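You operate a simulated robot arm through the tools that you are given. There is no shell and no other tool.

Carry out the task below with a simulated robot arm. There is one attempt and no reset: what you move stays moved.

TASK
Take the faulty fixture out of use and put up the sign.
Fine: red valve shut, mode dial on OFF, then one press of the green button to show that it is dead; the yellow sign stands between the palm buttons. Set down upright: sign.

It is judged by the outcome, as a careful person would: the job done as asked, and still so three seconds after it is handed in. It fails if anything else is knocked over, pushed out of place, dropped, spilled or broken.

THE ROBOT
A 7-joint arm with a two-finger parallel gripper, fixed in place. Base frame: the origin is on the floor under the middle of its stand, x ahead of it, y to its left, z up. Readings come in cm, rad, newtons and seconds.
It reaches about 147.9 cm from its shoulder. Its first joint turns from -2.897 to 2.897 rad. Payload 4.4 kg.
The TCP is the grasp point between the finger pads, 2.3 cm short of the fingertips. In the tool frame z runs along the fingers and y along their closing line. Largest opening 9.4 cm; finger width 3.8, thickness 1; the body of the gripper, 5.4 by 9.6 cm, starts 3.9 cm behind the TCP.
Orientation is that of the tool frame in the base frame, as a unit quaternion [w, x, y, z]. With the fingers straight down and closing along the base's y, the tool's x points along the base's -x, its y along +y and its z along -z.

THE INTERFACE
- The arm moves only by the tool move_arm. Its argument "increments" is a list that holds one entry, the list of rows, each a list of 7 numbers: the turn, a rotation vector about the tool's x, y, z in rad, then the shift along the tool's x, y, z in m, then the opening in per cent of the stroke, from 0 (shut) to 100 (fully open). In form: [[[ax, ay, az, dx, dy, dz, claw], ...]]. A call has 1 to 20 rows; each row is the pose to reach, as a shift and turn from the pose commanded when the call began, along the tool's axes at that moment. Each row takes 0.2 s and may step no farther than 5 cm and 0.15 rad from the row before; otherwise, or with a gripper value out of range, the whole call is refused. Where a pose cannot be reached the arm comes as near as it can. A force on the tool above 40 N (or 10 N above the force at the start of the call, whichever is more), or a blocked arm, ends the call early, and 0.2 s more pass. Each finger travels about 7.2 cm/s and halts on what it meets, pressing with about 26 N; the grip force reading is that of the motor and also rises with nothing between the fingers. The clock runs only during rows and for 0.2 s after the last one: add rows that repeat a pose to give the fingers time. The reply holds the time, the measured pose of the TCP, the force on the tool along the base axes, the opening and the grip force, in the units named above and with some noise, with the torque about the TCP (base axes, N m) and any sound that the robot's microphone picked up.
- Cameras (640 x 400 px; columns grow to the right, rows downward): "scene" is fixed at [4.89, -64.85, 170.79]; the picture's right is [0.75, -0.67, 0.00], its down [-0.20, -0.23, -0.95] and it looks along [0.63, 0.71, -0.31] (base axes); focal length 309 px, centre (320, 200). "wrist" rides on the gripper at [8.6, 1.6, -7.4] in the tool frame; the picture's right is [-0.18, 0.98, 0.00], its down [-0.58, -0.11, -0.81] and it looks along [-0.79, -0.15, 0.59] (tool axes); focal length 243 px, centre (320, 200). There is no depth. A picture from a camera that has moved, and an enlarged one, comes with that camera's place and axes in the base frame and with its lens. The place of the scene camera against the robot may be out by one fixed shift of up to 1.2 cm in any direction.
- snapshot(camera): a new picture of that camera. It takes no simulated time.
- zoom(camera, box): a new picture of the part [left, top, right, bottom] of that camera's present view, enlarged. It takes no simulated time.
- finish_job(): hands the job in; it is judged then, once.

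Places have to be worked out from the pictures, the camera data and where the tool is seen. Open the gripper and draw the arm clear of the work before you hand the job in, unless the task says otherwise.

The tools are called after "Request:" by a JSON object that holds its "api" and its "payload". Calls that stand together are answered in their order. move_arm: Moves the arm, as the interface text tells. Its arguments: {"type":"object","properties":{"increments":{"type":"array","items":{"type":"array","items":{"type":"array","items":{"type":"number"}}}}},"required":["increments"]} The other tools are called the same way: snapshot (camera) takes a picture; zoom (camera, box) takes an enlarged picture of a part of a camera's view; finish_job () hands the job in.

At the start:

```text
time_s: 0.0
tcp_pos: [50.96, 15.25, 162.75]
ee_rot: [0.001, 0.0, 1.0, 0.0]
ft_force: [0.3, -0.1, 0.5]
ft_torque: [-0.01, 0.01, -0.02]
grip_width: 9.4
grasp_force: 0.1
```

scene: 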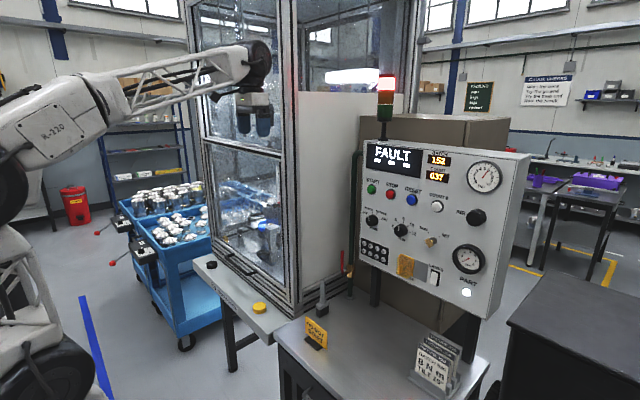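
wrist: 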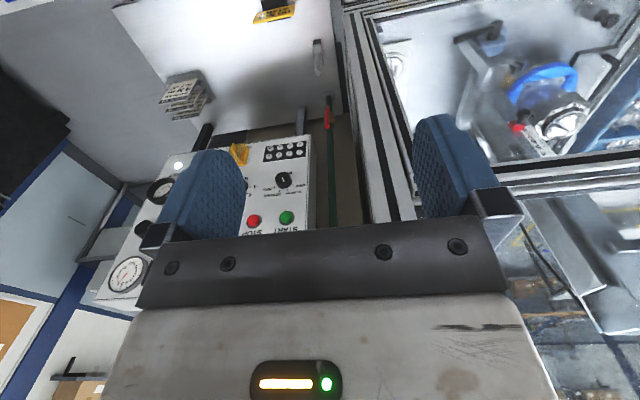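

The first pictures show a fixture cabinet, a panel with buttons and dials, and a bench with a yellow sign. I'll zoom in on the parts before moving anything.

Request:
{"api": "zoom", "payload": {"camera": "scene", "box": [340, 130, 540, 310]}}

Request:
{"api": "zoom", "payload": {"camera": "scene", "box": [180, 220, 380, 380]}}

Request:
{"api": "zoom", "payload": {"camera": "scene", "box": [320, 280, 500, 400]}}

Request:
{"api": "zoom", "payload": {"camera": "wrist", "box": [80, 0, 400, 200]}}

```text
2.22 times, centred on (440, 220) of scene
camera zoom: at [4.89, -64.85, 170.79], right [0.75, -0.67, 0.0], down [-0.2, -0.23, -0.95], along [0.63, 0.71, -0.31], focal length 686 px, centre (53, 156)
```

zoom: 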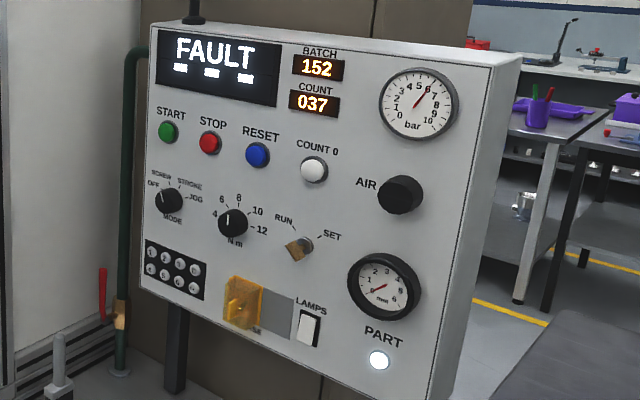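

```text
2.50 times, centred on (280, 300) of scene
camera zoom: at [4.89, -64.85, 170.79], right [0.75, -0.67, 0.0], down [-0.2, -0.23, -0.95], along [0.63, 0.71, -0.31], focal length 772 px, centre (420, -50)
```

zoom: 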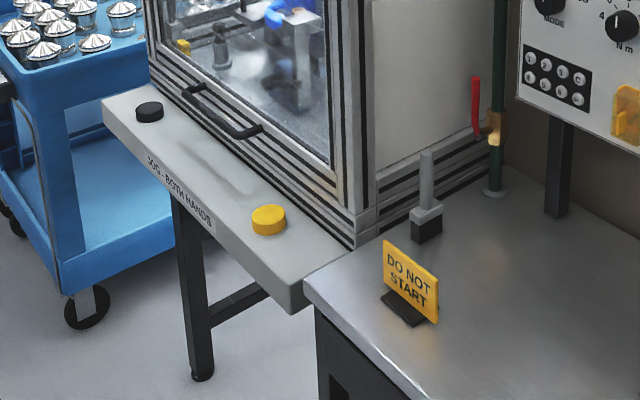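

```text
3.33 times, centred on (410, 340) of scene
camera zoom: at [4.89, -64.85, 170.79], right [0.75, -0.67, 0.0], down [-0.2, -0.23, -0.95], along [0.63, 0.71, -0.31], focal length 1029 px, centre (20, -267)
```

zoom: 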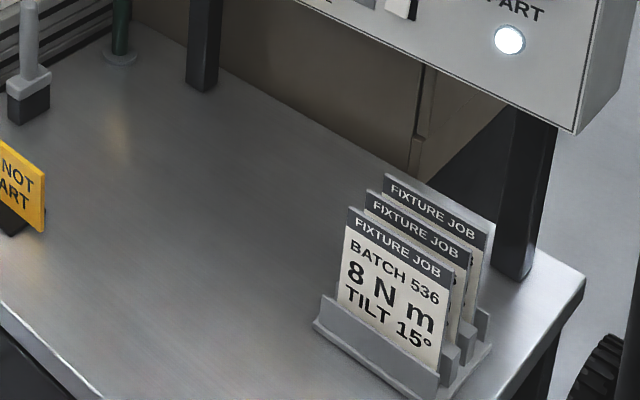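

```text
2.00 times, centred on (240, 100) of wrist
camera zoom: at [42.33, 16.91, 170.4], right [0.18, 0.98, 0.0], down [0.58, -0.11, 0.81], along [0.79, -0.15, -0.59], focal length 485 px, centre (480, 400)
```

zoom: 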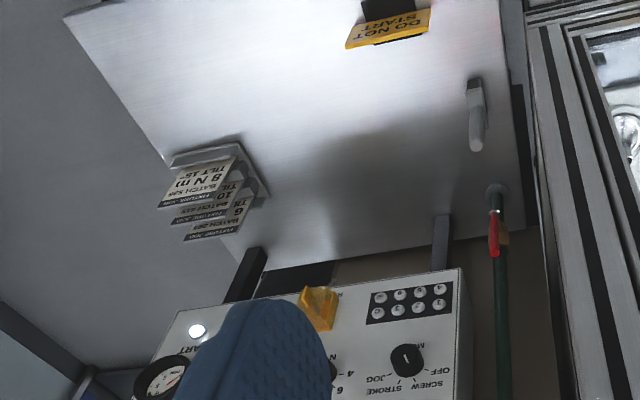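

Triangulating from both cameras, the panel faces -x at about x=88.5, spanning y from +5 to -42. The mode dial is near (87,-0.7,130) and START near (87.6,0.6,141). I'll tilt the hand forward and back off to get a straight view of the panel.

Request:
{"api": "move_arm", "payload": {"increments": [[[0, -0.08, 0, 0.008, -0.034, 0.012, 60], [0, -0.16, 0, 0.016, -0.068, 0.024, 40], [0, -0.24, 0, 0.024, -0.102, 0.036, 20], [0, -0.32, 0, 0.032, -0.136, 0.048, 0], [0, -0.4, 0, 0.04, -0.17, 0.06, 0], [0, -0.48, 0, 0.048, -0.204, 0.072, 0], [0, -0.56, 0, 0.055, -0.238, 0.084, 0], [0, -0.63, 0, 0.06, -0.27, 0.1, 0], [0, -0.63, 0, 0.06, -0.27, 0.1, 0]]]}}

```text
time_s: 2.0
tcp_pos: [44.83, -12.05, 152.91]
ee_rot: [0.311, -0.002, 0.95, 0.001]
ft_force: [1.0, -0.2, 0.2]
ft_torque: [0.0, -0.02, 0.01]
grip_width: 0.0
grasp_force: 26.2
```

The arm moved as commanded. Now I'll take pictures from here.

Request:
{"api": "snapshot", "payload": {"camera": "wrist"}}

Request:
{"api": "snapshot", "payload": {"camera": "scene"}}

```text
taken
camera wrist: at [33.62, -10.23, 153.98], right [0.15, 0.98, 0.11], down [-0.01, -0.11, 0.99], along [0.99, -0.15, -0.01], focal length 243 px, centre (320, 200)
```

wrist: 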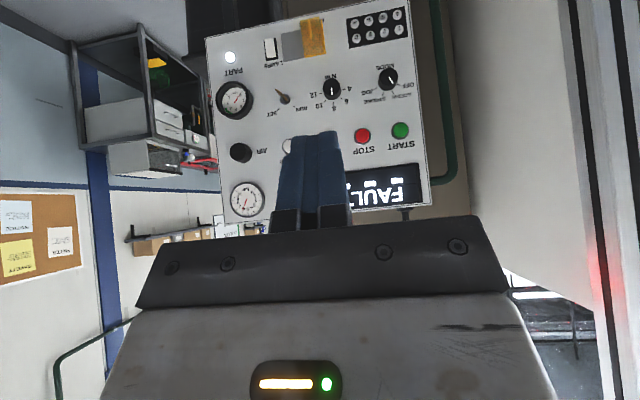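

```text
taken
```

scene: 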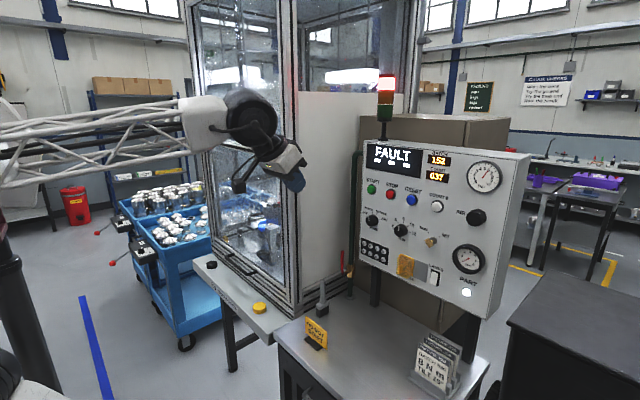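

The panel is in view, upside down. I'll enlarge the control area for detail.

Request:
{"api": "zoom", "payload": {"camera": "wrist", "box": [300, 0, 460, 100]}}

Request:
{"api": "zoom", "payload": {"camera": "wrist", "box": [340, 60, 440, 150]}}

Request:
{"api": "zoom", "payload": {"camera": "scene", "box": [335, 240, 375, 300]}}

Request:
{"api": "zoom", "payload": {"camera": "scene", "box": [355, 170, 425, 240]}}

```text
4.00 times, centred on (380, 50) of wrist
camera zoom: at [33.62, -10.23, 153.98], right [0.15, 0.98, 0.11], down [-0.01, -0.11, 0.99], along [0.99, -0.15, -0.01], focal length 970 px, centre (80, 800)
```

zoom: 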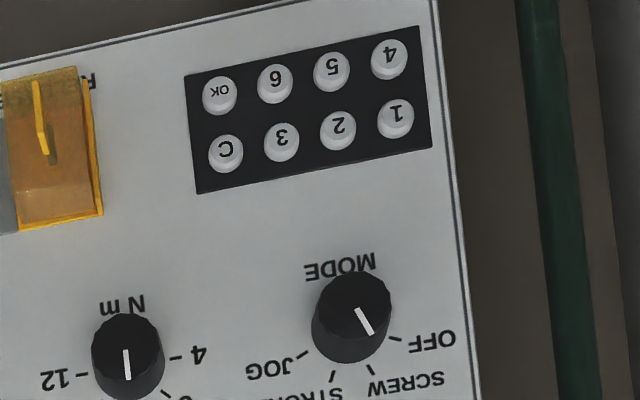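

```text
4.44 times, centred on (390, 105) of wrist
camera zoom: at [33.62, -10.23, 153.98], right [0.15, 0.98, 0.11], down [-0.01, -0.11, 0.99], along [0.99, -0.15, -0.01], focal length 1078 px, centre (9, 622)
```

zoom: 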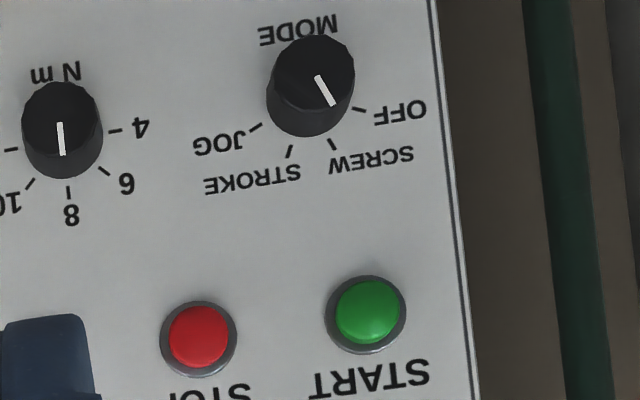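

```text
6.67 times, centred on (355, 270) of scene
camera zoom: at [4.89, -64.85, 170.79], right [0.75, -0.67, 0.0], down [-0.2, -0.23, -0.95], along [0.63, 0.71, -0.31], focal length 2059 px, centre (87, -267)
```

zoom: 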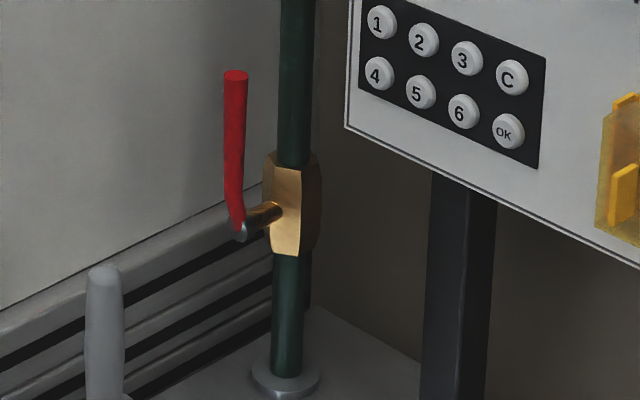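

```text
5.71 times, centred on (390, 205) of scene
camera zoom: at [4.89, -64.85, 170.79], right [0.75, -0.67, 0.0], down [-0.2, -0.23, -0.95], along [0.63, 0.71, -0.31], focal length 1765 px, centre (-80, 171)
```

zoom: 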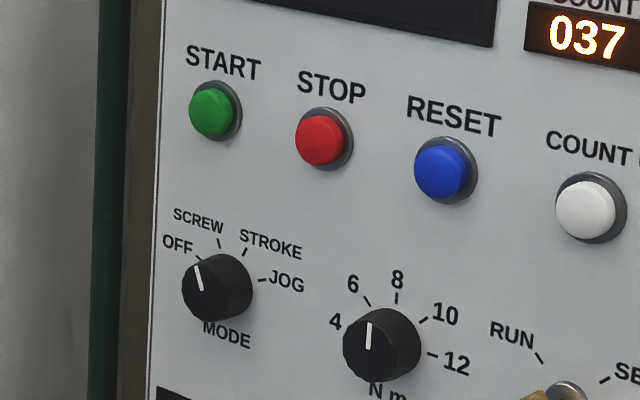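

The dial is on SCREW and has to turn one position counter-clockwise to OFF. The red lever is upright and parallel to the pipe, so the valve is open; it is near (84.7,11,103–114). I'll lower the wrist camera for a better look at the valve, the cabinet wall and the bench.

Request:
{"api": "move_arm", "payload": {"increments": [[[0, 0, 0, 0.024, 0.01, 0.032, 0], [0, 0, 0, 0.048, 0.02, 0.064, 0], [0, 0, 0, 0.072, 0.03, 0.097, 0], [0, 0, 0, 0.095, 0.04, 0.13, 0], [0, 0, 0, 0.118, 0.05, 0.162, 0], [0, 0, 0, 0.142, 0.06, 0.194, 0], [0, 0, 0, 0.165, 0.07, 0.226, 0], [0, 0, 0, 0.165, 0.07, 0.226, 0]]]}}

Request:
{"api": "snapshot", "payload": {"camera": "wrist"}}

Request:
{"api": "snapshot", "payload": {"camera": "scene"}}

```text
time_s: 3.8
tcp_pos: [45.2, -5.09, 124.71]
ee_rot: [0.31, 0.0, 0.951, 0.0]
ft_force: [0.7, 0.2, -0.3]
ft_torque: [-0.01, -0.03, -0.04]
grip_width: 0.0
grasp_force: 25.7
```

```text
taken
camera wrist: at [33.81, -3.37, 125.86], right [0.15, 0.98, 0.11], down [-0.01, -0.11, 0.99], along [0.99, -0.15, -0.01], focal length 243 px, centre (320, 200)
```

wrist: 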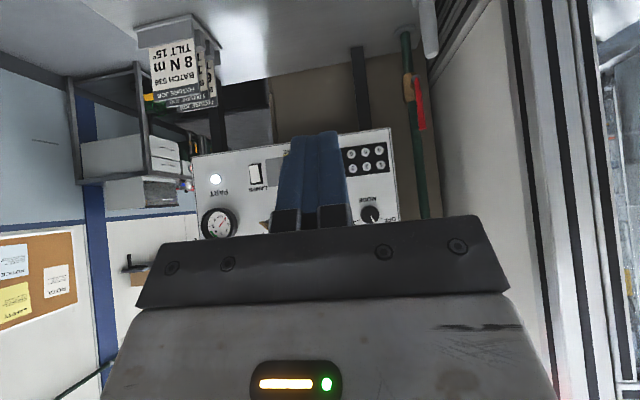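

```text
taken
```

scene: 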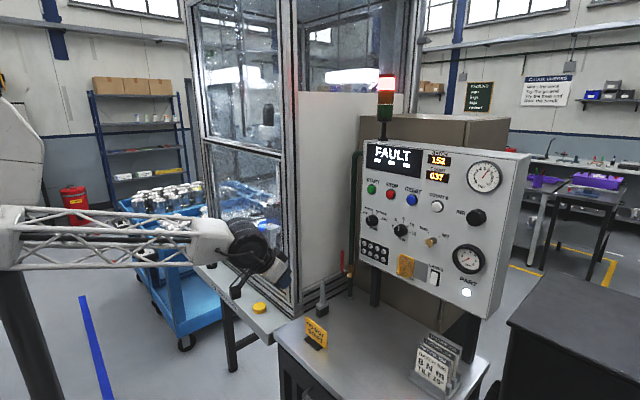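

Request:
{"api": "zoom", "payload": {"camera": "wrist", "box": [360, 0, 520, 100]}}

Request:
{"api": "zoom", "payload": {"camera": "wrist", "box": [400, 0, 640, 150]}}

Request:
{"api": "zoom", "payload": {"camera": "wrist", "box": [120, 0, 300, 120]}}

```text
4.00 times, centred on (440, 50) of wrist
camera zoom: at [33.81, -3.37, 125.86], right [0.15, 0.98, 0.11], down [-0.01, -0.11, 0.99], along [0.99, -0.15, -0.01], focal length 970 px, centre (-160, 800)
```

zoom: 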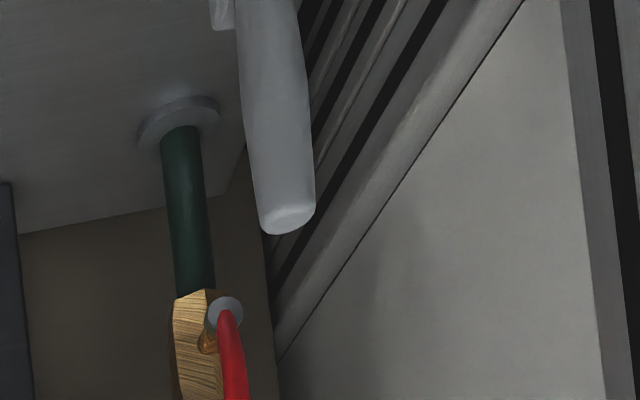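

```text
2.67 times, centred on (520, 75) of wrist
camera zoom: at [33.81, -3.37, 125.86], right [0.15, 0.98, 0.11], down [-0.01, -0.11, 0.99], along [0.99, -0.15, -0.01], focal length 647 px, centre (-213, 533)
```

zoom: 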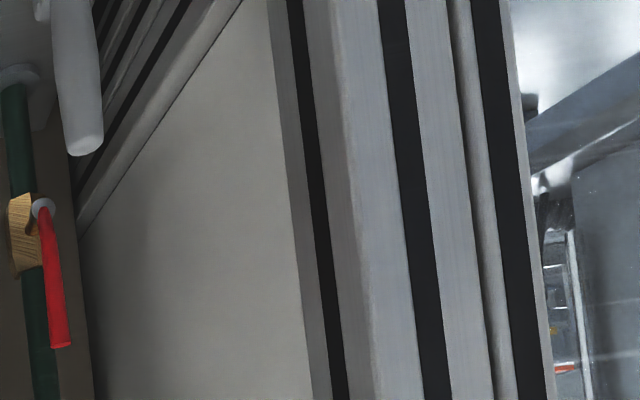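

```text
3.33 times, centred on (210, 60) of wrist
camera zoom: at [33.81, -3.37, 125.86], right [0.15, 0.98, 0.11], down [-0.01, -0.11, 0.99], along [0.99, -0.15, -0.01], focal length 809 px, centre (687, 667)
```

zoom: 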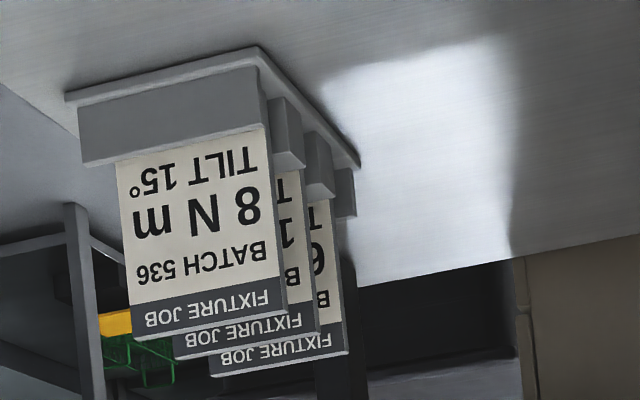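

I need the cabinet wall's exact position near the lever, so I'll zoom on the post and base region in the scene view.

Request:
{"api": "zoom", "payload": {"camera": "scene", "box": [260, 250, 380, 325]}}

Request:
{"api": "zoom", "payload": {"camera": "scene", "box": [180, 230, 340, 330]}}

```text
5.33 times, centred on (320, 288) of scene
camera zoom: at [4.89, -64.85, 170.79], right [0.75, -0.67, 0.0], down [-0.2, -0.23, -0.95], along [0.63, 0.71, -0.31], focal length 1647 px, centre (320, -267)
```

zoom: 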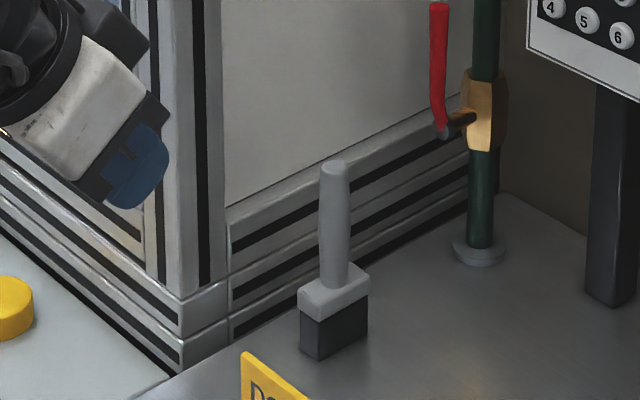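

```text
4.00 times, centred on (260, 280) of scene
camera zoom: at [4.89, -64.85, 170.79], right [0.75, -0.67, 0.0], down [-0.2, -0.23, -0.95], along [0.63, 0.71, -0.31], focal length 1235 px, centre (560, -120)
```

zoom: 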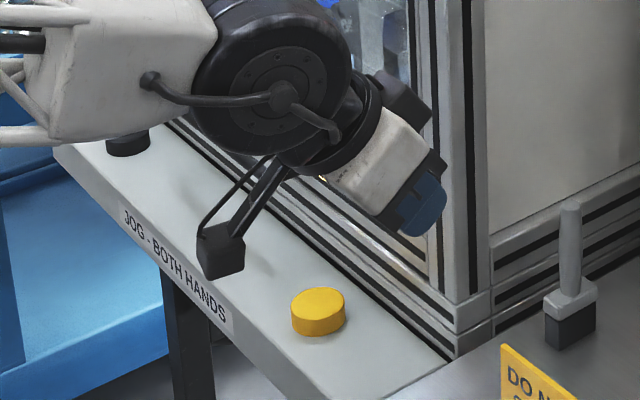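

The bench top is at z≈90 and the cabinet side wall at y≈15.7. The lever pivot is near (84.7,11,103.3), and a loose upright tool stands at about (75,12.2) up to z≈104. The wall is only about 5 cm left of the lever, so it has to swing to -y. I'll yaw the hand 30° left, half open it, and stop short of the lever, well above the loose tool.

Request:
{"api": "move_arm", "payload": {"increments": [[[-0.0386, 0, -0.0529, -0.0321, 0.0114, 0.0214, 53], [-0.0771, 0, -0.1058, -0.0641, 0.0228, 0.0427, 53], [-0.1157, 0, -0.1586, -0.0962, 0.0341, 0.0641, 53], [-0.1542, 0, -0.2115, -0.1283, 0.0455, 0.0855, 53], [-0.1928, 0, -0.2644, -0.1603, 0.0569, 0.1068, 53], [-0.2313, 0, -0.3173, -0.1924, 0.0683, 0.1282, 53], [-0.2699, 0, -0.3701, -0.2244, 0.0796, 0.1495, 53], [-0.3084, 0, -0.423, -0.2565, 0.091, 0.1709, 53], [-0.3084, 0, -0.423, -0.2565, 0.091, 0.1709, 53]]]}}

Request:
{"api": "snapshot", "payload": {"camera": "wrist"}}

Request:
{"api": "snapshot", "payload": {"camera": "scene"}}

```text
time_s: 5.8
tcp_pos: [76.01, 4.18, 126.19]
ee_rot: [0.3, -0.246, 0.918, 0.079]
ft_force: [0.2, -0.2, 0.0]
ft_torque: [0.01, 0.0, 0.0]
grip_width: 5.0
grasp_force: 0.2
```

```text
taken
camera wrist: at [65.28, 0.03, 127.28], right [-0.36, 0.93, 0.11], down [0.05, -0.1, 0.99], along [0.93, 0.37, -0.01], focal length 243 px, centre (320, 200)
```

wrist: 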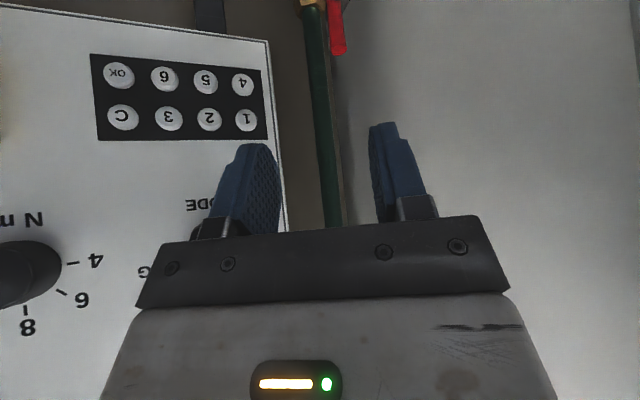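

```text
taken
```

scene: 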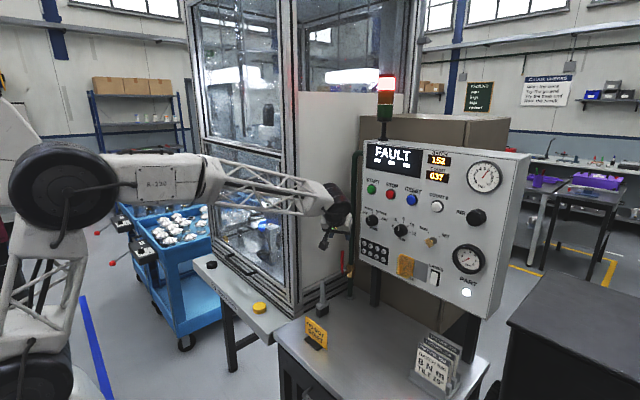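

The lever tip triangulates to about (84.2,10.8,114.3), in line with the earlier estimate. Next I'll move above the lever with the fork straddling it, then check before going down.

Request:
{"api": "move_arm", "payload": {"increments": [[[0, 0, 0, -0.0132, 0.0012, 0.0226, 53], [0, 0, 0, -0.0263, 0.0024, 0.0452, 53], [0, 0, 0, -0.0395, 0.0036, 0.0677, 53], [0, 0, 0, -0.0526, 0.0048, 0.0903, 53], [0, 0, 0, -0.0526, 0.0048, 0.0903, 53]]]}}

Request:
{"api": "snapshot", "payload": {"camera": "wrist"}}

Request:
{"api": "zoom", "payload": {"camera": "scene", "box": [280, 170, 440, 320]}}

```text
time_s: 7.0
tcp_pos: [83.85, 9.29, 122.1]
ee_rot: [0.3, -0.246, 0.918, 0.08]
ft_force: [-0.3, -0.1, -0.3]
ft_torque: [-0.02, 0.01, 0.02]
grip_width: 5.0
grasp_force: 0.2
```

```text
taken
camera wrist: at [73.16, 5.26, 123.13], right [-0.36, 0.93, 0.11], down [0.05, -0.1, 0.99], along [0.93, 0.37, -0.01], focal length 243 px, centre (320, 200)
```

wrist: 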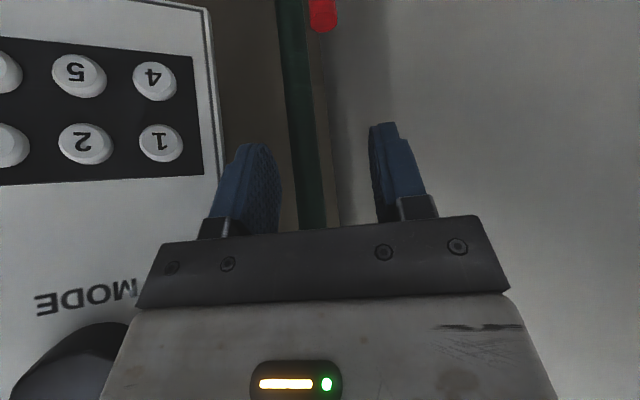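

```text
2.67 times, centred on (360, 245) of scene
camera zoom: at [4.89, -64.85, 170.79], right [0.75, -0.67, 0.0], down [-0.2, -0.23, -0.95], along [0.63, 0.71, -0.31], focal length 824 px, centre (213, 80)
```

zoom: 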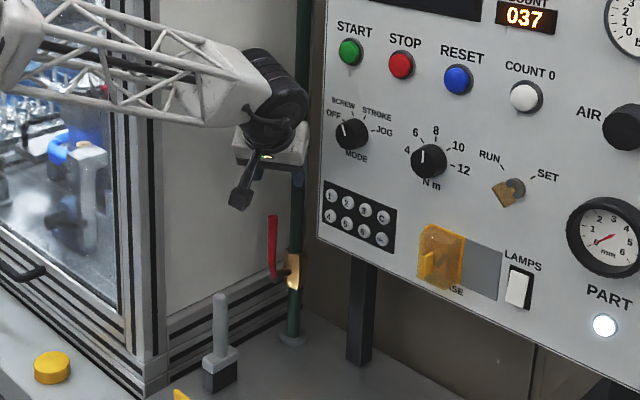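

The lever tip sits between the fingers, nearer the left one (lever at about (84.0,10.7)). I'll lower straight down so the fork straddles the lever.

Request:
{"api": "move_arm", "payload": {"increments": [[[0, 0, 0, 0.0193, 0, 0.0265, 53], [0, 0, 0, 0.0386, 0, 0.0529, 53], [0, 0, 0, 0.0579, 0, 0.0794, 53], [0, 0, 0, 0.0772, 0, 0.1058, 53], [0, 0, 0, 0.0772, 0, 0.1058, 53]]]}}

Request:
{"api": "snapshot", "payload": {"camera": "wrist"}}

Request:
{"api": "zoom", "payload": {"camera": "scene", "box": [280, 190, 440, 320]}}

```text
time_s: 8.2
tcp_pos: [83.82, 9.67, 108.72]
ee_rot: [0.299, -0.246, 0.919, 0.08]
ft_force: [-0.2, -0.7, -0.1]
ft_torque: [0.0, 0.03, -0.01]
grip_width: 4.99
grasp_force: 0.1
```

```text
taken
camera wrist: at [73.07, 5.53, 109.81], right [-0.36, 0.93, 0.11], down [0.05, -0.1, 0.99], along [0.93, 0.37, -0.01], focal length 243 px, centre (320, 200)
```

wrist: 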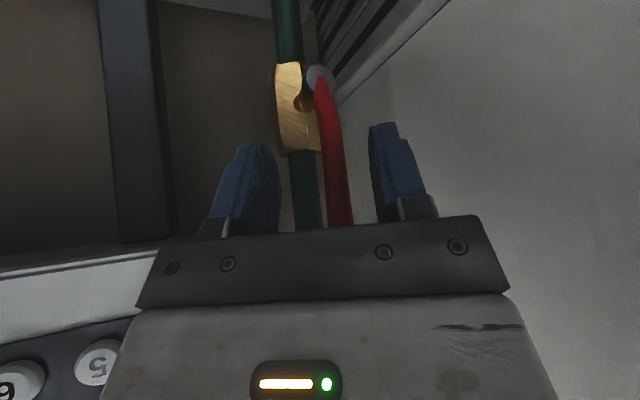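

```text
3.08 times, centred on (360, 255) of scene
camera zoom: at [4.89, -64.85, 170.79], right [0.75, -0.67, 0.0], down [-0.2, -0.23, -0.95], along [0.63, 0.71, -0.31], focal length 950 px, centre (197, 31)
```

zoom: 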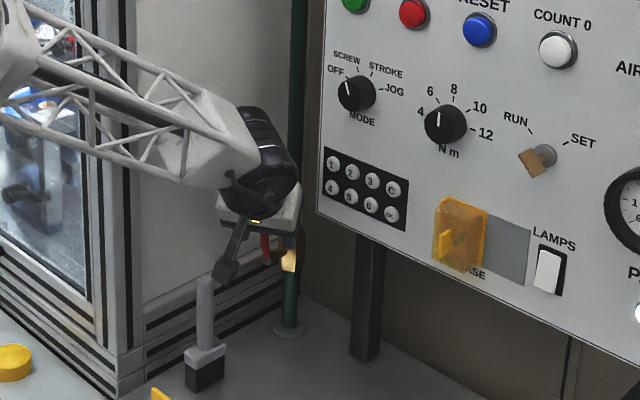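

The fork straddles the lever, with the pivot at about (84.7,10.9,103.3). I'll narrow the fork and swing it around the pivot toward -y, rolling the hand with the lever, starting with about 18°.

Request:
{"api": "move_arm", "payload": {"increments": [[[0, 0, 0, 0, 0, 0, 43], [0, 0, 0, 0.002, -0.0043, -0.0015, 43], [-0.0733, -0.0524, 0.0534, 0.0055, -0.0092, -0.0014, 43], [-0.1466, -0.1047, 0.1068, 0.0092, -0.0138, -0.0008, 43], [-0.2198, -0.1571, 0.1603, 0.0132, -0.0181, 0.0003, 43]]]}}

Request:
{"api": "snapshot", "payload": {"camera": "wrist"}}

Request:
{"api": "zoom", "payload": {"camera": "scene", "box": [280, 190, 440, 320]}}

```text
time_s: 9.4
tcp_pos: [83.71, 7.51, 108.09]
ee_rot: [0.334, -0.197, 0.894, 0.223]
ft_force: [-0.7, 1.1, 0.0]
ft_torque: [-0.01, -0.03, -0.04]
grip_width: 4.09
grasp_force: 0.8
```

```text
taken
camera wrist: at [73.1, 3.23, 107.74], right [-0.36, 0.85, 0.39], down [0.05, -0.4, 0.92], along [0.93, 0.35, 0.1], focal length 243 px, centre (320, 200)
```

wrist: 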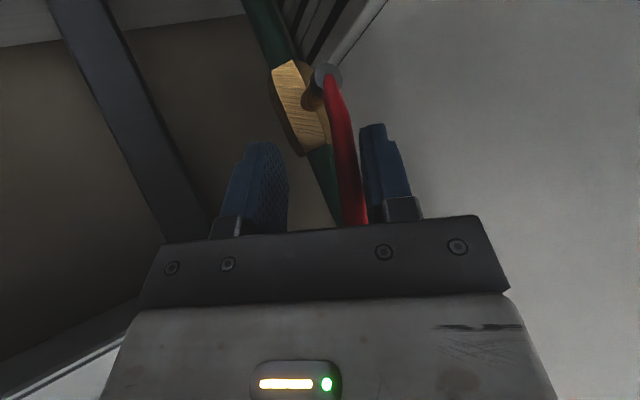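

```text
3.08 times, centred on (360, 255) of scene
camera zoom: at [4.89, -64.85, 170.79], right [0.75, -0.67, 0.0], down [-0.2, -0.23, -0.95], along [0.63, 0.71, -0.31], focal length 950 px, centre (197, 31)
```

zoom: 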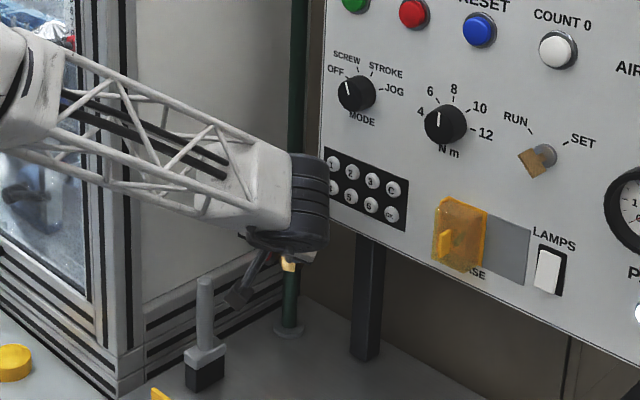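

The lever is following the fork with very little force. I'll keep the arc going to about 46°.

Request:
{"api": "move_arm", "payload": {"increments": [[[-0.0733, -0.0524, 0.0534, 0.0035, -0.0048, 0.0001, 43], [-0.1466, -0.1047, 0.1068, 0.0072, -0.0094, 0.0007, 43], [-0.2198, -0.1571, 0.1603, 0.0111, -0.0138, 0.0018, 43], [-0.2687, -0.192, 0.1959, 0.0138, -0.0165, 0.0028, 43], [-0.342, -0.2443, 0.2493, 0.018, -0.0203, 0.0048, 43], [-0.342, -0.2443, 0.2493, 0.018, -0.0203, 0.0048, 43]]]}}

Request:
{"api": "snapshot", "payload": {"camera": "wrist"}}

Request:
{"api": "snapshot", "payload": {"camera": "scene"}}

```text
time_s: 10.8
tcp_pos: [83.86, 5.58, 105.93]
ee_rot: [0.372, -0.109, 0.814, 0.433]
ft_force: [0.4, -0.4, 0.6]
ft_torque: [0.04, 0.02, 0.01]
grip_width: 4.06
grasp_force: 0.0
```

```text
taken
camera wrist: at [73.17, 2.0, 103.58], right [-0.36, 0.56, 0.74], down [0.05, -0.78, 0.62], along [0.93, 0.26, 0.26], focal length 243 px, centre (320, 200)
```

wrist: 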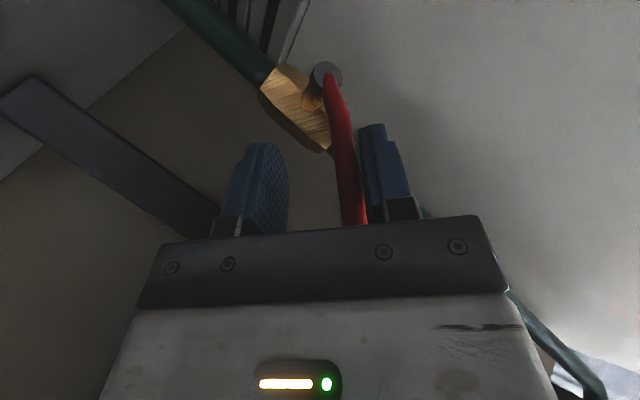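

```text
taken
```

scene: 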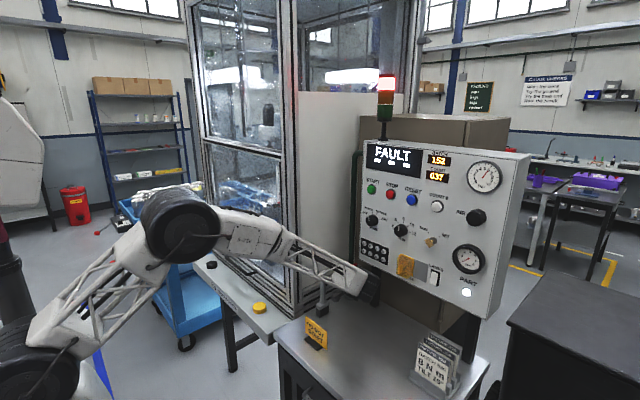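

The arc is working well, with the lever now at about 40°. The wrist and forearm still have plenty of clearance, so I'll roll on to about 70°.

Request:
{"api": "move_arm", "payload": {"increments": [[[-0.0733, -0.0524, 0.0534, 0.0035, -0.0048, 0.0001, 43], [-0.1466, -0.1047, 0.1068, 0.0072, -0.0094, 0.0007, 43], [-0.2198, -0.1571, 0.1603, 0.0111, -0.0138, 0.0018, 43], [-0.2931, -0.2094, 0.2137, 0.0152, -0.0178, 0.0034, 43], [-0.2931, -0.2094, 0.2137, 0.0152, -0.0178, 0.0034, 43]]]}}

Request:
{"api": "snapshot", "payload": {"camera": "wrist"}}

Request:
{"api": "snapshot", "payload": {"camera": "scene"}}

```text
time_s: 12.0
tcp_pos: [83.73, 4.97, 103.51]
ee_rot: [0.386, -0.03, 0.706, 0.593]
ft_force: [-0.2, 0.0, 0.5]
ft_torque: [0.01, 0.01, 0.01]
grip_width: 4.03
grasp_force: 0.0
```

```text
taken
camera wrist: at [73.02, 2.74, 99.97], right [-0.36, 0.21, 0.91], down [0.05, -0.97, 0.25], along [0.93, 0.14, 0.34], focal length 243 px, centre (320, 200)
```

wrist: 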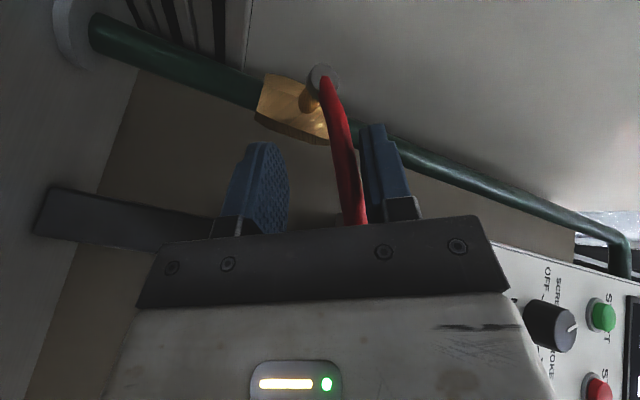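

```text
taken
```

scene: 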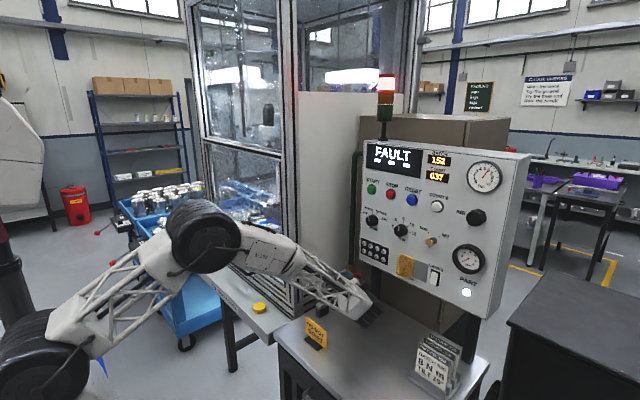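

The lever is at about 65°. From here I'll move straight down about 1.7 cm without more roll, so the upper finger presses the lever level.

Request:
{"api": "move_arm", "payload": {"increments": [[[0, 0, 0, 0.0025, -0.0035, 0, 43], [0, 0, 0, 0.005, -0.007, 0, 43], [0, 0, 0, 0.0075, -0.0105, 0, 43], [0, 0, 0, 0.0099, -0.0138, 0, 43], [0, 0, 0, 0.0099, -0.0138, 0, 43]]]}}

Request:
{"api": "snapshot", "payload": {"camera": "wrist"}}

Request:
{"api": "zoom", "payload": {"camera": "scene", "box": [280, 210, 440, 340]}}

```text
time_s: 13.2
tcp_pos: [83.88, 5.05, 102.13]
ee_rot: [0.387, -0.03, 0.706, 0.593]
ft_force: [-3.2, -1.3, 3.6]
ft_torque: [0.12, -0.08, 0.01]
grip_width: 4.23
grasp_force: 2.4
```

```text
taken
camera wrist: at [73.18, 2.82, 98.41], right [-0.36, 0.21, 0.91], down [0.05, -0.97, 0.25], along [0.93, 0.14, 0.34], focal length 243 px, centre (320, 200)
```

wrist: 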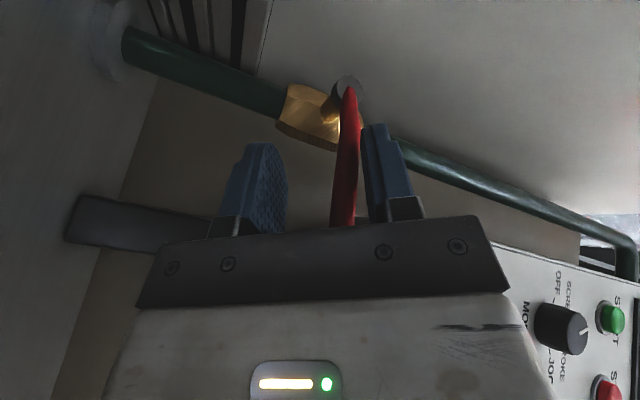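

```text
3.08 times, centred on (360, 275) of scene
camera zoom: at [4.89, -64.85, 170.79], right [0.75, -0.67, 0.0], down [-0.2, -0.23, -0.95], along [0.63, 0.71, -0.31], focal length 950 px, centre (197, -31)
```

zoom: 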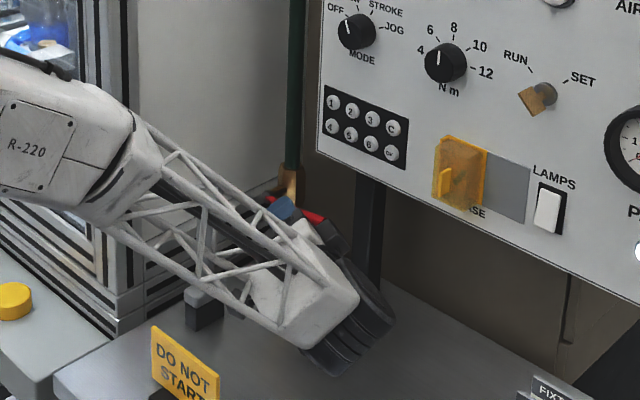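

Two readings agree the lever is near 80° (picture geometry and a small contact force). I'll press down a little more to bring it fully level.

Request:
{"api": "move_arm", "payload": {"increments": [[[0, 0, 0, 0.0017, -0.0024, 0, 43], [0, 0, 0, 0.0035, -0.0049, 0, 43], [0, 0, 0, 0.0052, -0.0073, 0, 43], [0, 0, 0, 0.0064, -0.009, 0, 43], [0, 0, 0, 0.0064, -0.009, 0, 43]]]}}

Request:
{"api": "snapshot", "payload": {"camera": "wrist"}}

Request:
{"api": "zoom", "payload": {"camera": "scene", "box": [320, 220, 400, 310]}}

```text
time_s: 14.4
tcp_pos: [83.85, 5.04, 100.97]
ee_rot: [0.387, -0.031, 0.706, 0.593]
ft_force: [-8.3, 0.2, 22.1]
ft_torque: [0.57, -0.3, 0.21]
grip_width: 5.03
grasp_force: 10.9
```

```text
taken
camera wrist: at [73.17, 2.8, 97.44], right [-0.36, 0.21, 0.91], down [0.05, -0.97, 0.25], along [0.93, 0.14, 0.34], focal length 243 px, centre (320, 200)
```

wrist: 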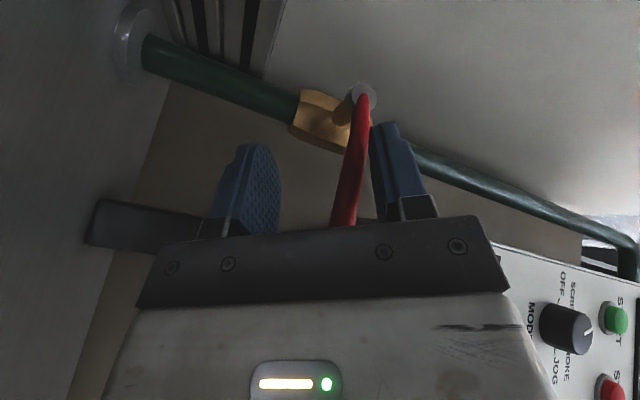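

```text
4.44 times, centred on (360, 265) of scene
camera zoom: at [4.89, -64.85, 170.79], right [0.75, -0.67, 0.0], down [-0.2, -0.23, -0.95], along [0.63, 0.71, -0.31], focal length 1373 px, centre (142, -89)
```

zoom: 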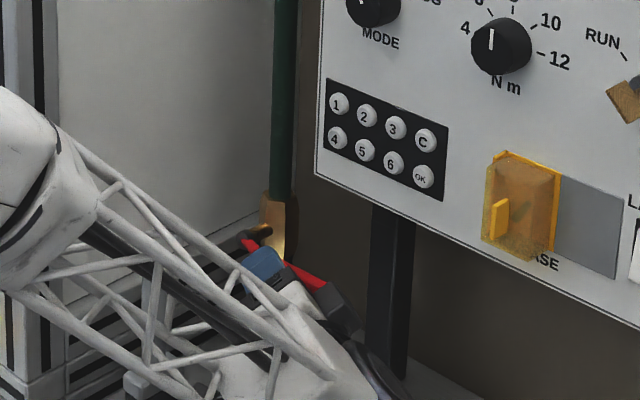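

The upward force is 22 N and the fingers are being pushed apart, so the lever is at its stop and level. I'll open slightly to let go and slide straight back in -x off the lever.

Request:
{"api": "move_arm", "payload": {"increments": [[[0, 0, 0, 0, 0, 0, 58], [0, 0, 0, 0.007, 0.005, -0.0051, 58], [0, 0, 0, 0.014, 0.01, -0.0102, 58], [0, 0, 0, 0.021, 0.015, -0.0153, 58], [0, 0, 0, 0.028, 0.02, -0.0204, 58], [0, 0, 0, 0.0336, 0.024, -0.0245, 58], [0, 0, 0, 0.0336, 0.024, -0.0245, 58]]]}}

Request:
{"api": "snapshot", "payload": {"camera": "wrist"}}

Request:
{"api": "zoom", "payload": {"camera": "scene", "box": [240, 220, 400, 350]}}

```text
time_s: 16.0
tcp_pos: [79.13, 5.02, 100.65]
ee_rot: [0.387, -0.03, 0.706, 0.592]
ft_force: [-0.3, 0.0, 0.0]
ft_torque: [0.02, -0.01, -0.02]
grip_width: 5.46
grasp_force: 0.1
```

```text
taken
camera wrist: at [68.4, 2.76, 97.16], right [-0.36, 0.21, 0.91], down [0.05, -0.97, 0.25], along [0.93, 0.14, 0.34], focal length 243 px, centre (320, 200)
```

wrist: 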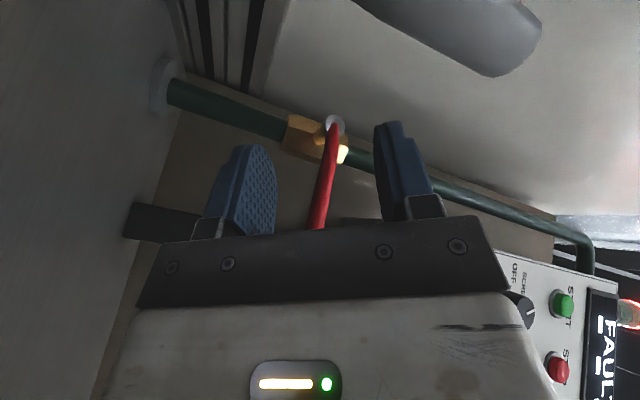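

```text
3.08 times, centred on (320, 285) of scene
camera zoom: at [4.89, -64.85, 170.79], right [0.75, -0.67, 0.0], down [-0.2, -0.23, -0.95], along [0.63, 0.71, -0.31], focal length 950 px, centre (320, -62)
```

zoom: 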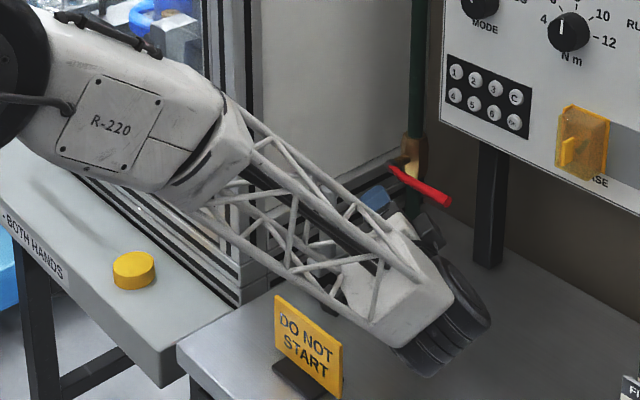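

The scene view shows the red lever horizontal, so the valve is shut, and nothing else was disturbed. Now I'll lift clear and turn the hand to face the panel in front of the mode dial, whose centre I put at y=-0.75, z=129.5.

Request:
{"api": "move_arm", "payload": {"increments": [[[0, 0, 0, -0.0203, 0.0285, 0, 58], [0, 0, 0, -0.0407, 0.057, 0, 58], [0, 0, 0, -0.061, 0.0855, 0, 64], [0, 0, 0, -0.0813, 0.114, 0, 64], [0.0752, -0.1053, 0, -0.0923, 0.1289, -0.0082, 64], [0.1503, -0.2106, 0, -0.1034, 0.1438, -0.0163, 64], [0.2255, -0.3159, 0, -0.1144, 0.1586, -0.0245, 64], [0.3007, -0.4213, 0, -0.1254, 0.1735, -0.0326, 64], [0.3758, -0.5266, 0, -0.1364, 0.1884, -0.0408, 64], [0.451, -0.6319, 0, -0.1475, 0.2033, -0.0489, 64], [0.5261, -0.7372, 0, -0.1585, 0.2181, -0.0571, 64], [0.6013, -0.8425, 0, -0.1695, 0.233, -0.0652, 64], [0.6013, -0.8425, 0, -0.1695, 0.233, -0.0652, 64]]]}}

Request:
{"api": "snapshot", "payload": {"camera": "wrist"}}

Request:
{"api": "snapshot", "payload": {"camera": "scene"}}

Request:
{"api": "zoom", "payload": {"camera": "scene", "box": [280, 210, 440, 340]}}

```text
time_s: 19.0
tcp_pos: [77.39, -1.56, 126.82]
ee_rot: [0.613, 0.329, 0.644, 0.32]
ft_force: [-0.7, 0.2, -0.2]
ft_torque: [0.0, -0.03, 0.01]
grip_width: 6.02
grasp_force: 0.0
out of reach, approached as far as the arm can: row 12, 13
stopped in row 13: the arm was blocked; the commanded pose is now the measured one
```

```text
taken
camera wrist: at [69.67, 6.43, 123.57], right [0.04, 0.42, 0.91], down [-0.79, -0.54, 0.28], along [0.61, -0.73, 0.31], focal length 243 px, centre (320, 200)
```

wrist: 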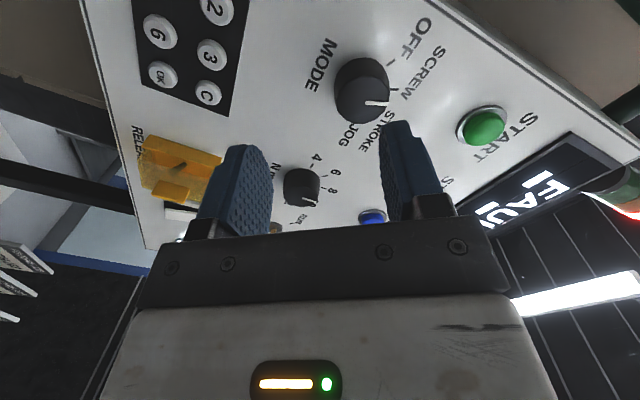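

```text
taken
```

scene: 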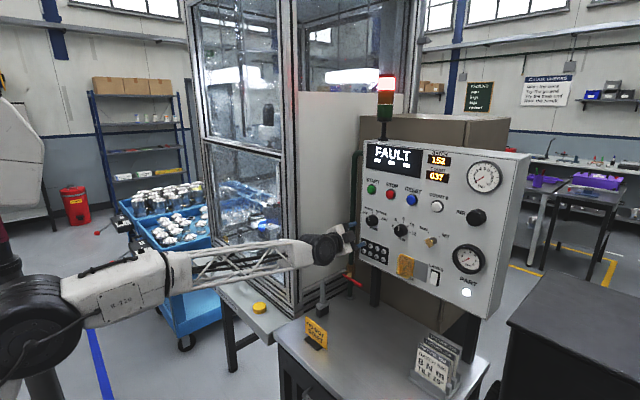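

```text
3.08 times, centred on (360, 275) of scene
camera zoom: at [4.89, -64.85, 170.79], right [0.75, -0.67, 0.0], down [-0.2, -0.23, -0.95], along [0.63, 0.71, -0.31], focal length 950 px, centre (197, -31)
```

zoom: 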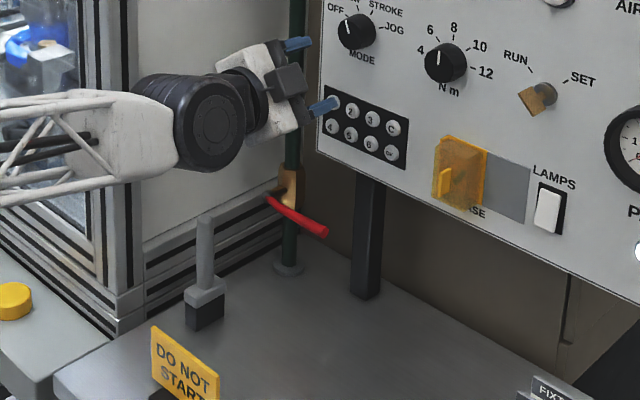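

The valve lever projects exactly onto the horizontal line, so it is shut. The arm hit a reach limit just short of the target pose, so I'll try rolling the wrist back slightly while finishing the alignment.

Request:
{"api": "move_arm", "payload": {"increments": [[[-0.011, -0.011, -0.055, -0.0028, 0.0087, -0.0071, 64], [-0.022, -0.022, -0.11, -0.0056, 0.0174, -0.0141, 64], [-0.0323, -0.0339, -0.166, -0.0084, 0.026, -0.0212, 64], [-0.0323, -0.0339, -0.166, -0.0084, 0.026, -0.0212, 64]]]}}

Request:
{"api": "snapshot", "payload": {"camera": "scene"}}

```text
time_s: 20.0
tcp_pos: [75.42, -1.15, 129.76]
ee_rot: [0.651, 0.266, 0.655, 0.276]
ft_force: [0.2, -0.2, -0.5]
ft_torque: [-0.02, -0.03, 0.03]
grip_width: 6.04
grasp_force: 0.0
out of reach, approached as far as the arm can: row 3, 4
```

```text
taken
```

scene: 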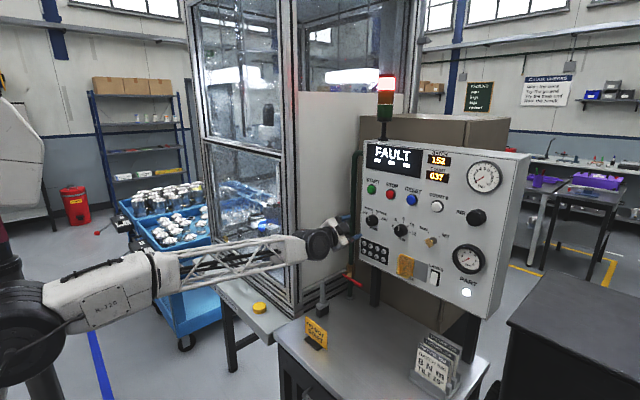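

The hand now points along +x with a 45° roll, at (75.4,-1.2,129.8). I'll check the knob against the fingers in the wrist view.

Request:
{"api": "snapshot", "payload": {"camera": "wrist"}}

Request:
{"api": "zoom", "payload": {"camera": "scene", "box": [310, 170, 430, 260]}}

```text
taken
camera wrist: at [67.76, 6.06, 124.94], right [-0.01, 0.56, 0.83], down [-0.8, -0.5, 0.33], along [0.6, -0.66, 0.46], focal length 243 px, centre (320, 200)
```

wrist: 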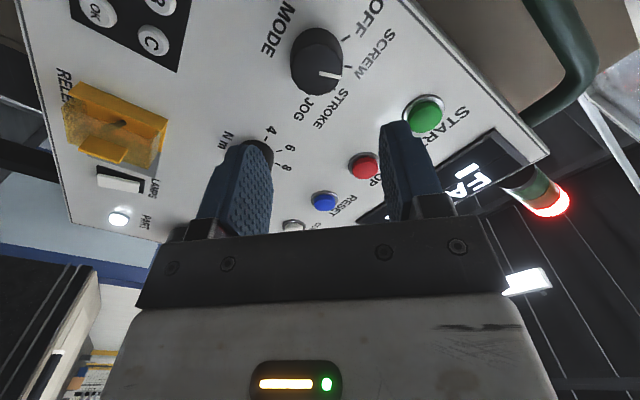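

```text
4.44 times, centred on (370, 215) of scene
camera zoom: at [4.89, -64.85, 170.79], right [0.75, -0.67, 0.0], down [-0.2, -0.23, -0.95], along [0.63, 0.71, -0.31], focal length 1373 px, centre (98, 133)
```

zoom: 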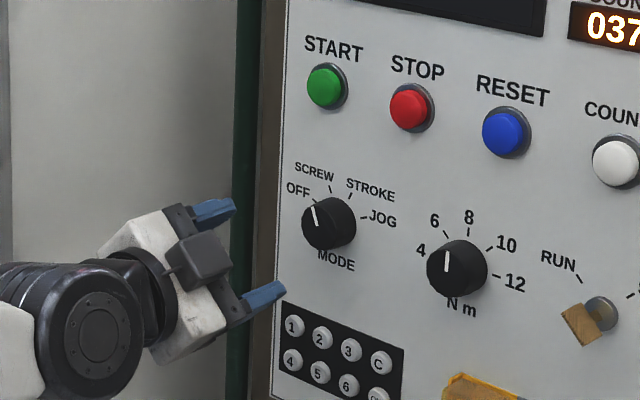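

The knob's panel-plane centre works out at y≈-0.8, z≈129.5, in line with the hand. I'll go half way forward first and read the pose.

Request:
{"api": "move_arm", "payload": {"increments": [[[0, 0, 0, 0, 0, 0.02, 64], [0, 0, 0, 0, 0, 0.04, 64], [0, 0, 0, 0, 0, 0.055, 64], [0, 0, 0, 0, 0, 0.055, 64]]]}}

Request:
{"api": "snapshot", "payload": {"camera": "wrist"}}

```text
time_s: 21.0
tcp_pos: [80.86, -1.54, 129.85]
ee_rot: [0.652, 0.266, 0.654, 0.277]
ft_force: [0.3, 0.7, 0.8]
ft_torque: [0.01, -0.01, -0.01]
grip_width: 6.05
grasp_force: 0.1
```

```text
taken
camera wrist: at [73.27, 5.73, 125.03], right [-0.01, 0.56, 0.83], down [-0.8, -0.5, 0.33], along [0.6, -0.66, 0.46], focal length 243 px, centre (320, 200)
```

wrist: 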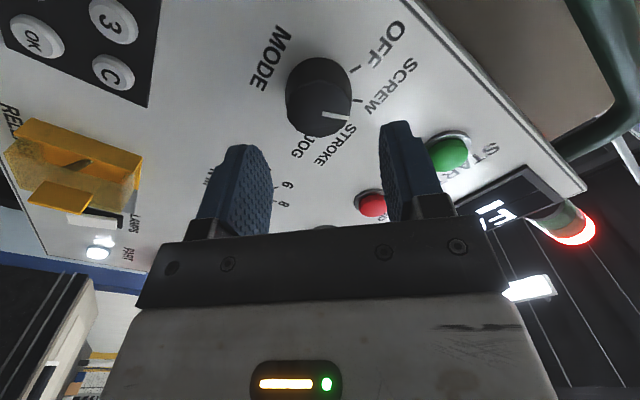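

The hand has drifted about 0.6 cm right and 0.4 cm high of the knob axis. I'll correct that and advance until the fingertips are about 0.8 cm from the panel face.

Request:
{"api": "move_arm", "payload": {"increments": [[[0, 0, 0, 0.0066, 0.0009, 0.005, 64], [0, 0, 0, 0.0066, 0.0009, 0.02, 64], [0, 0, 0, 0.0066, 0.0009, 0.035, 64], [0, 0, 0, 0.0066, 0.0009, 0.0445, 64], [0, 0, 0, 0.0066, 0.0009, 0.0445, 64]]]}}

Request:
{"api": "snapshot", "payload": {"camera": "wrist"}}

Request:
{"api": "zoom", "payload": {"camera": "scene", "box": [310, 170, 430, 260]}}

```text
time_s: 22.2
tcp_pos: [85.32, -0.99, 129.02]
ee_rot: [0.634, 0.264, 0.67, 0.28]
ft_force: [0.3, 0.1, 0.0]
ft_torque: [0.0, -0.01, 0.0]
grip_width: 6.01
grasp_force: 0.0
out of reach, approached as far as the arm can: row 1, 2, 3, 4, 5
```

```text
taken
camera wrist: at [77.35, 6.1, 124.47], right [0.01, 0.56, 0.83], down [-0.77, -0.52, 0.36], along [0.64, -0.64, 0.43], focal length 243 px, centre (320, 200)
```

wrist: 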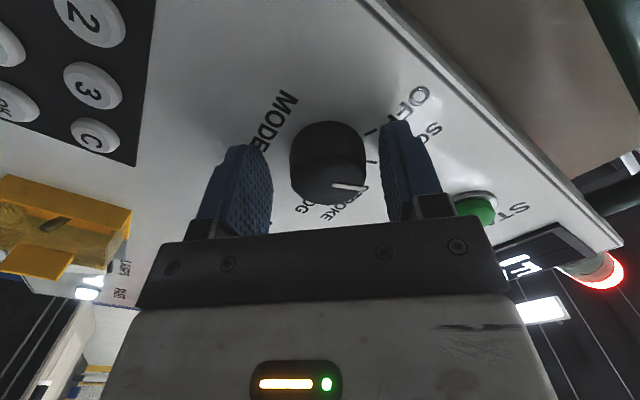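

```text
4.44 times, centred on (370, 215) of scene
camera zoom: at [4.89, -64.85, 170.79], right [0.75, -0.67, 0.0], down [-0.2, -0.23, -0.95], along [0.63, 0.71, -0.31], focal length 1373 px, centre (98, 133)
```

zoom: 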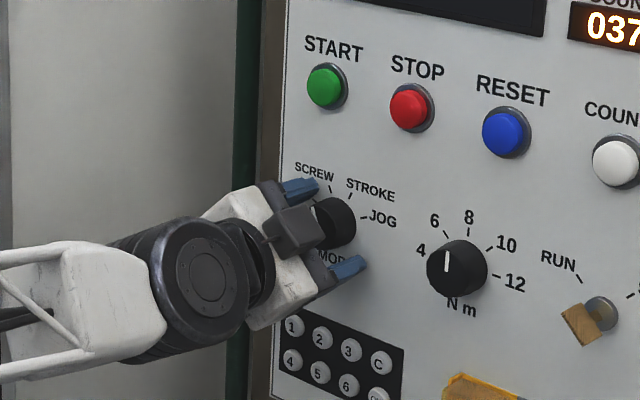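

The knob sits centred between the fingers. I'll close on it.

Request:
{"api": "move_arm", "payload": {"increments": [[[0, 0, 0, 0, 0, 0, 50], [0, 0, 0, 0, 0, 0, 30], [0, 0, 0, 0, 0, 0, 20], [0, 0, 0, 0, 0, 0, 20]]]}}

Request:
{"api": "snapshot", "payload": {"camera": "wrist"}}

```text
time_s: 23.2
tcp_pos: [85.24, -0.81, 129.27]
ee_rot: [0.636, 0.262, 0.669, 0.28]
ft_force: [1.0, 7.5, -1.0]
ft_torque: [-0.06, -0.21, 0.38]
grip_width: 3.89
grasp_force: 44.5
stopped in row 4: the force on the tool passed its limit at 42 N (the readings are from after the stop); the commanded pose is now the measured one
```

```text
taken
camera wrist: at [77.31, 6.21, 124.73], right [0.0, 0.56, 0.83], down [-0.77, -0.52, 0.36], along [0.63, -0.64, 0.43], focal length 243 px, centre (320, 200)
```

wrist: 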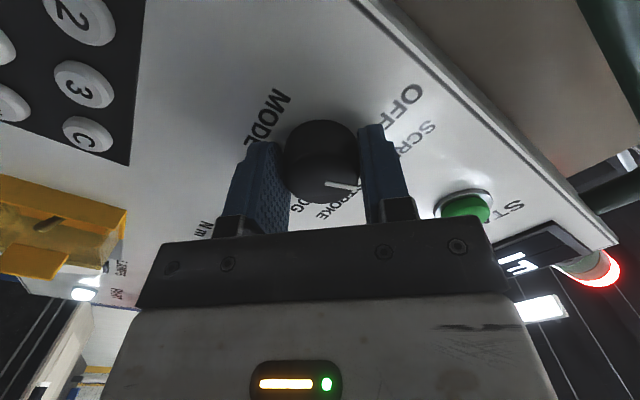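

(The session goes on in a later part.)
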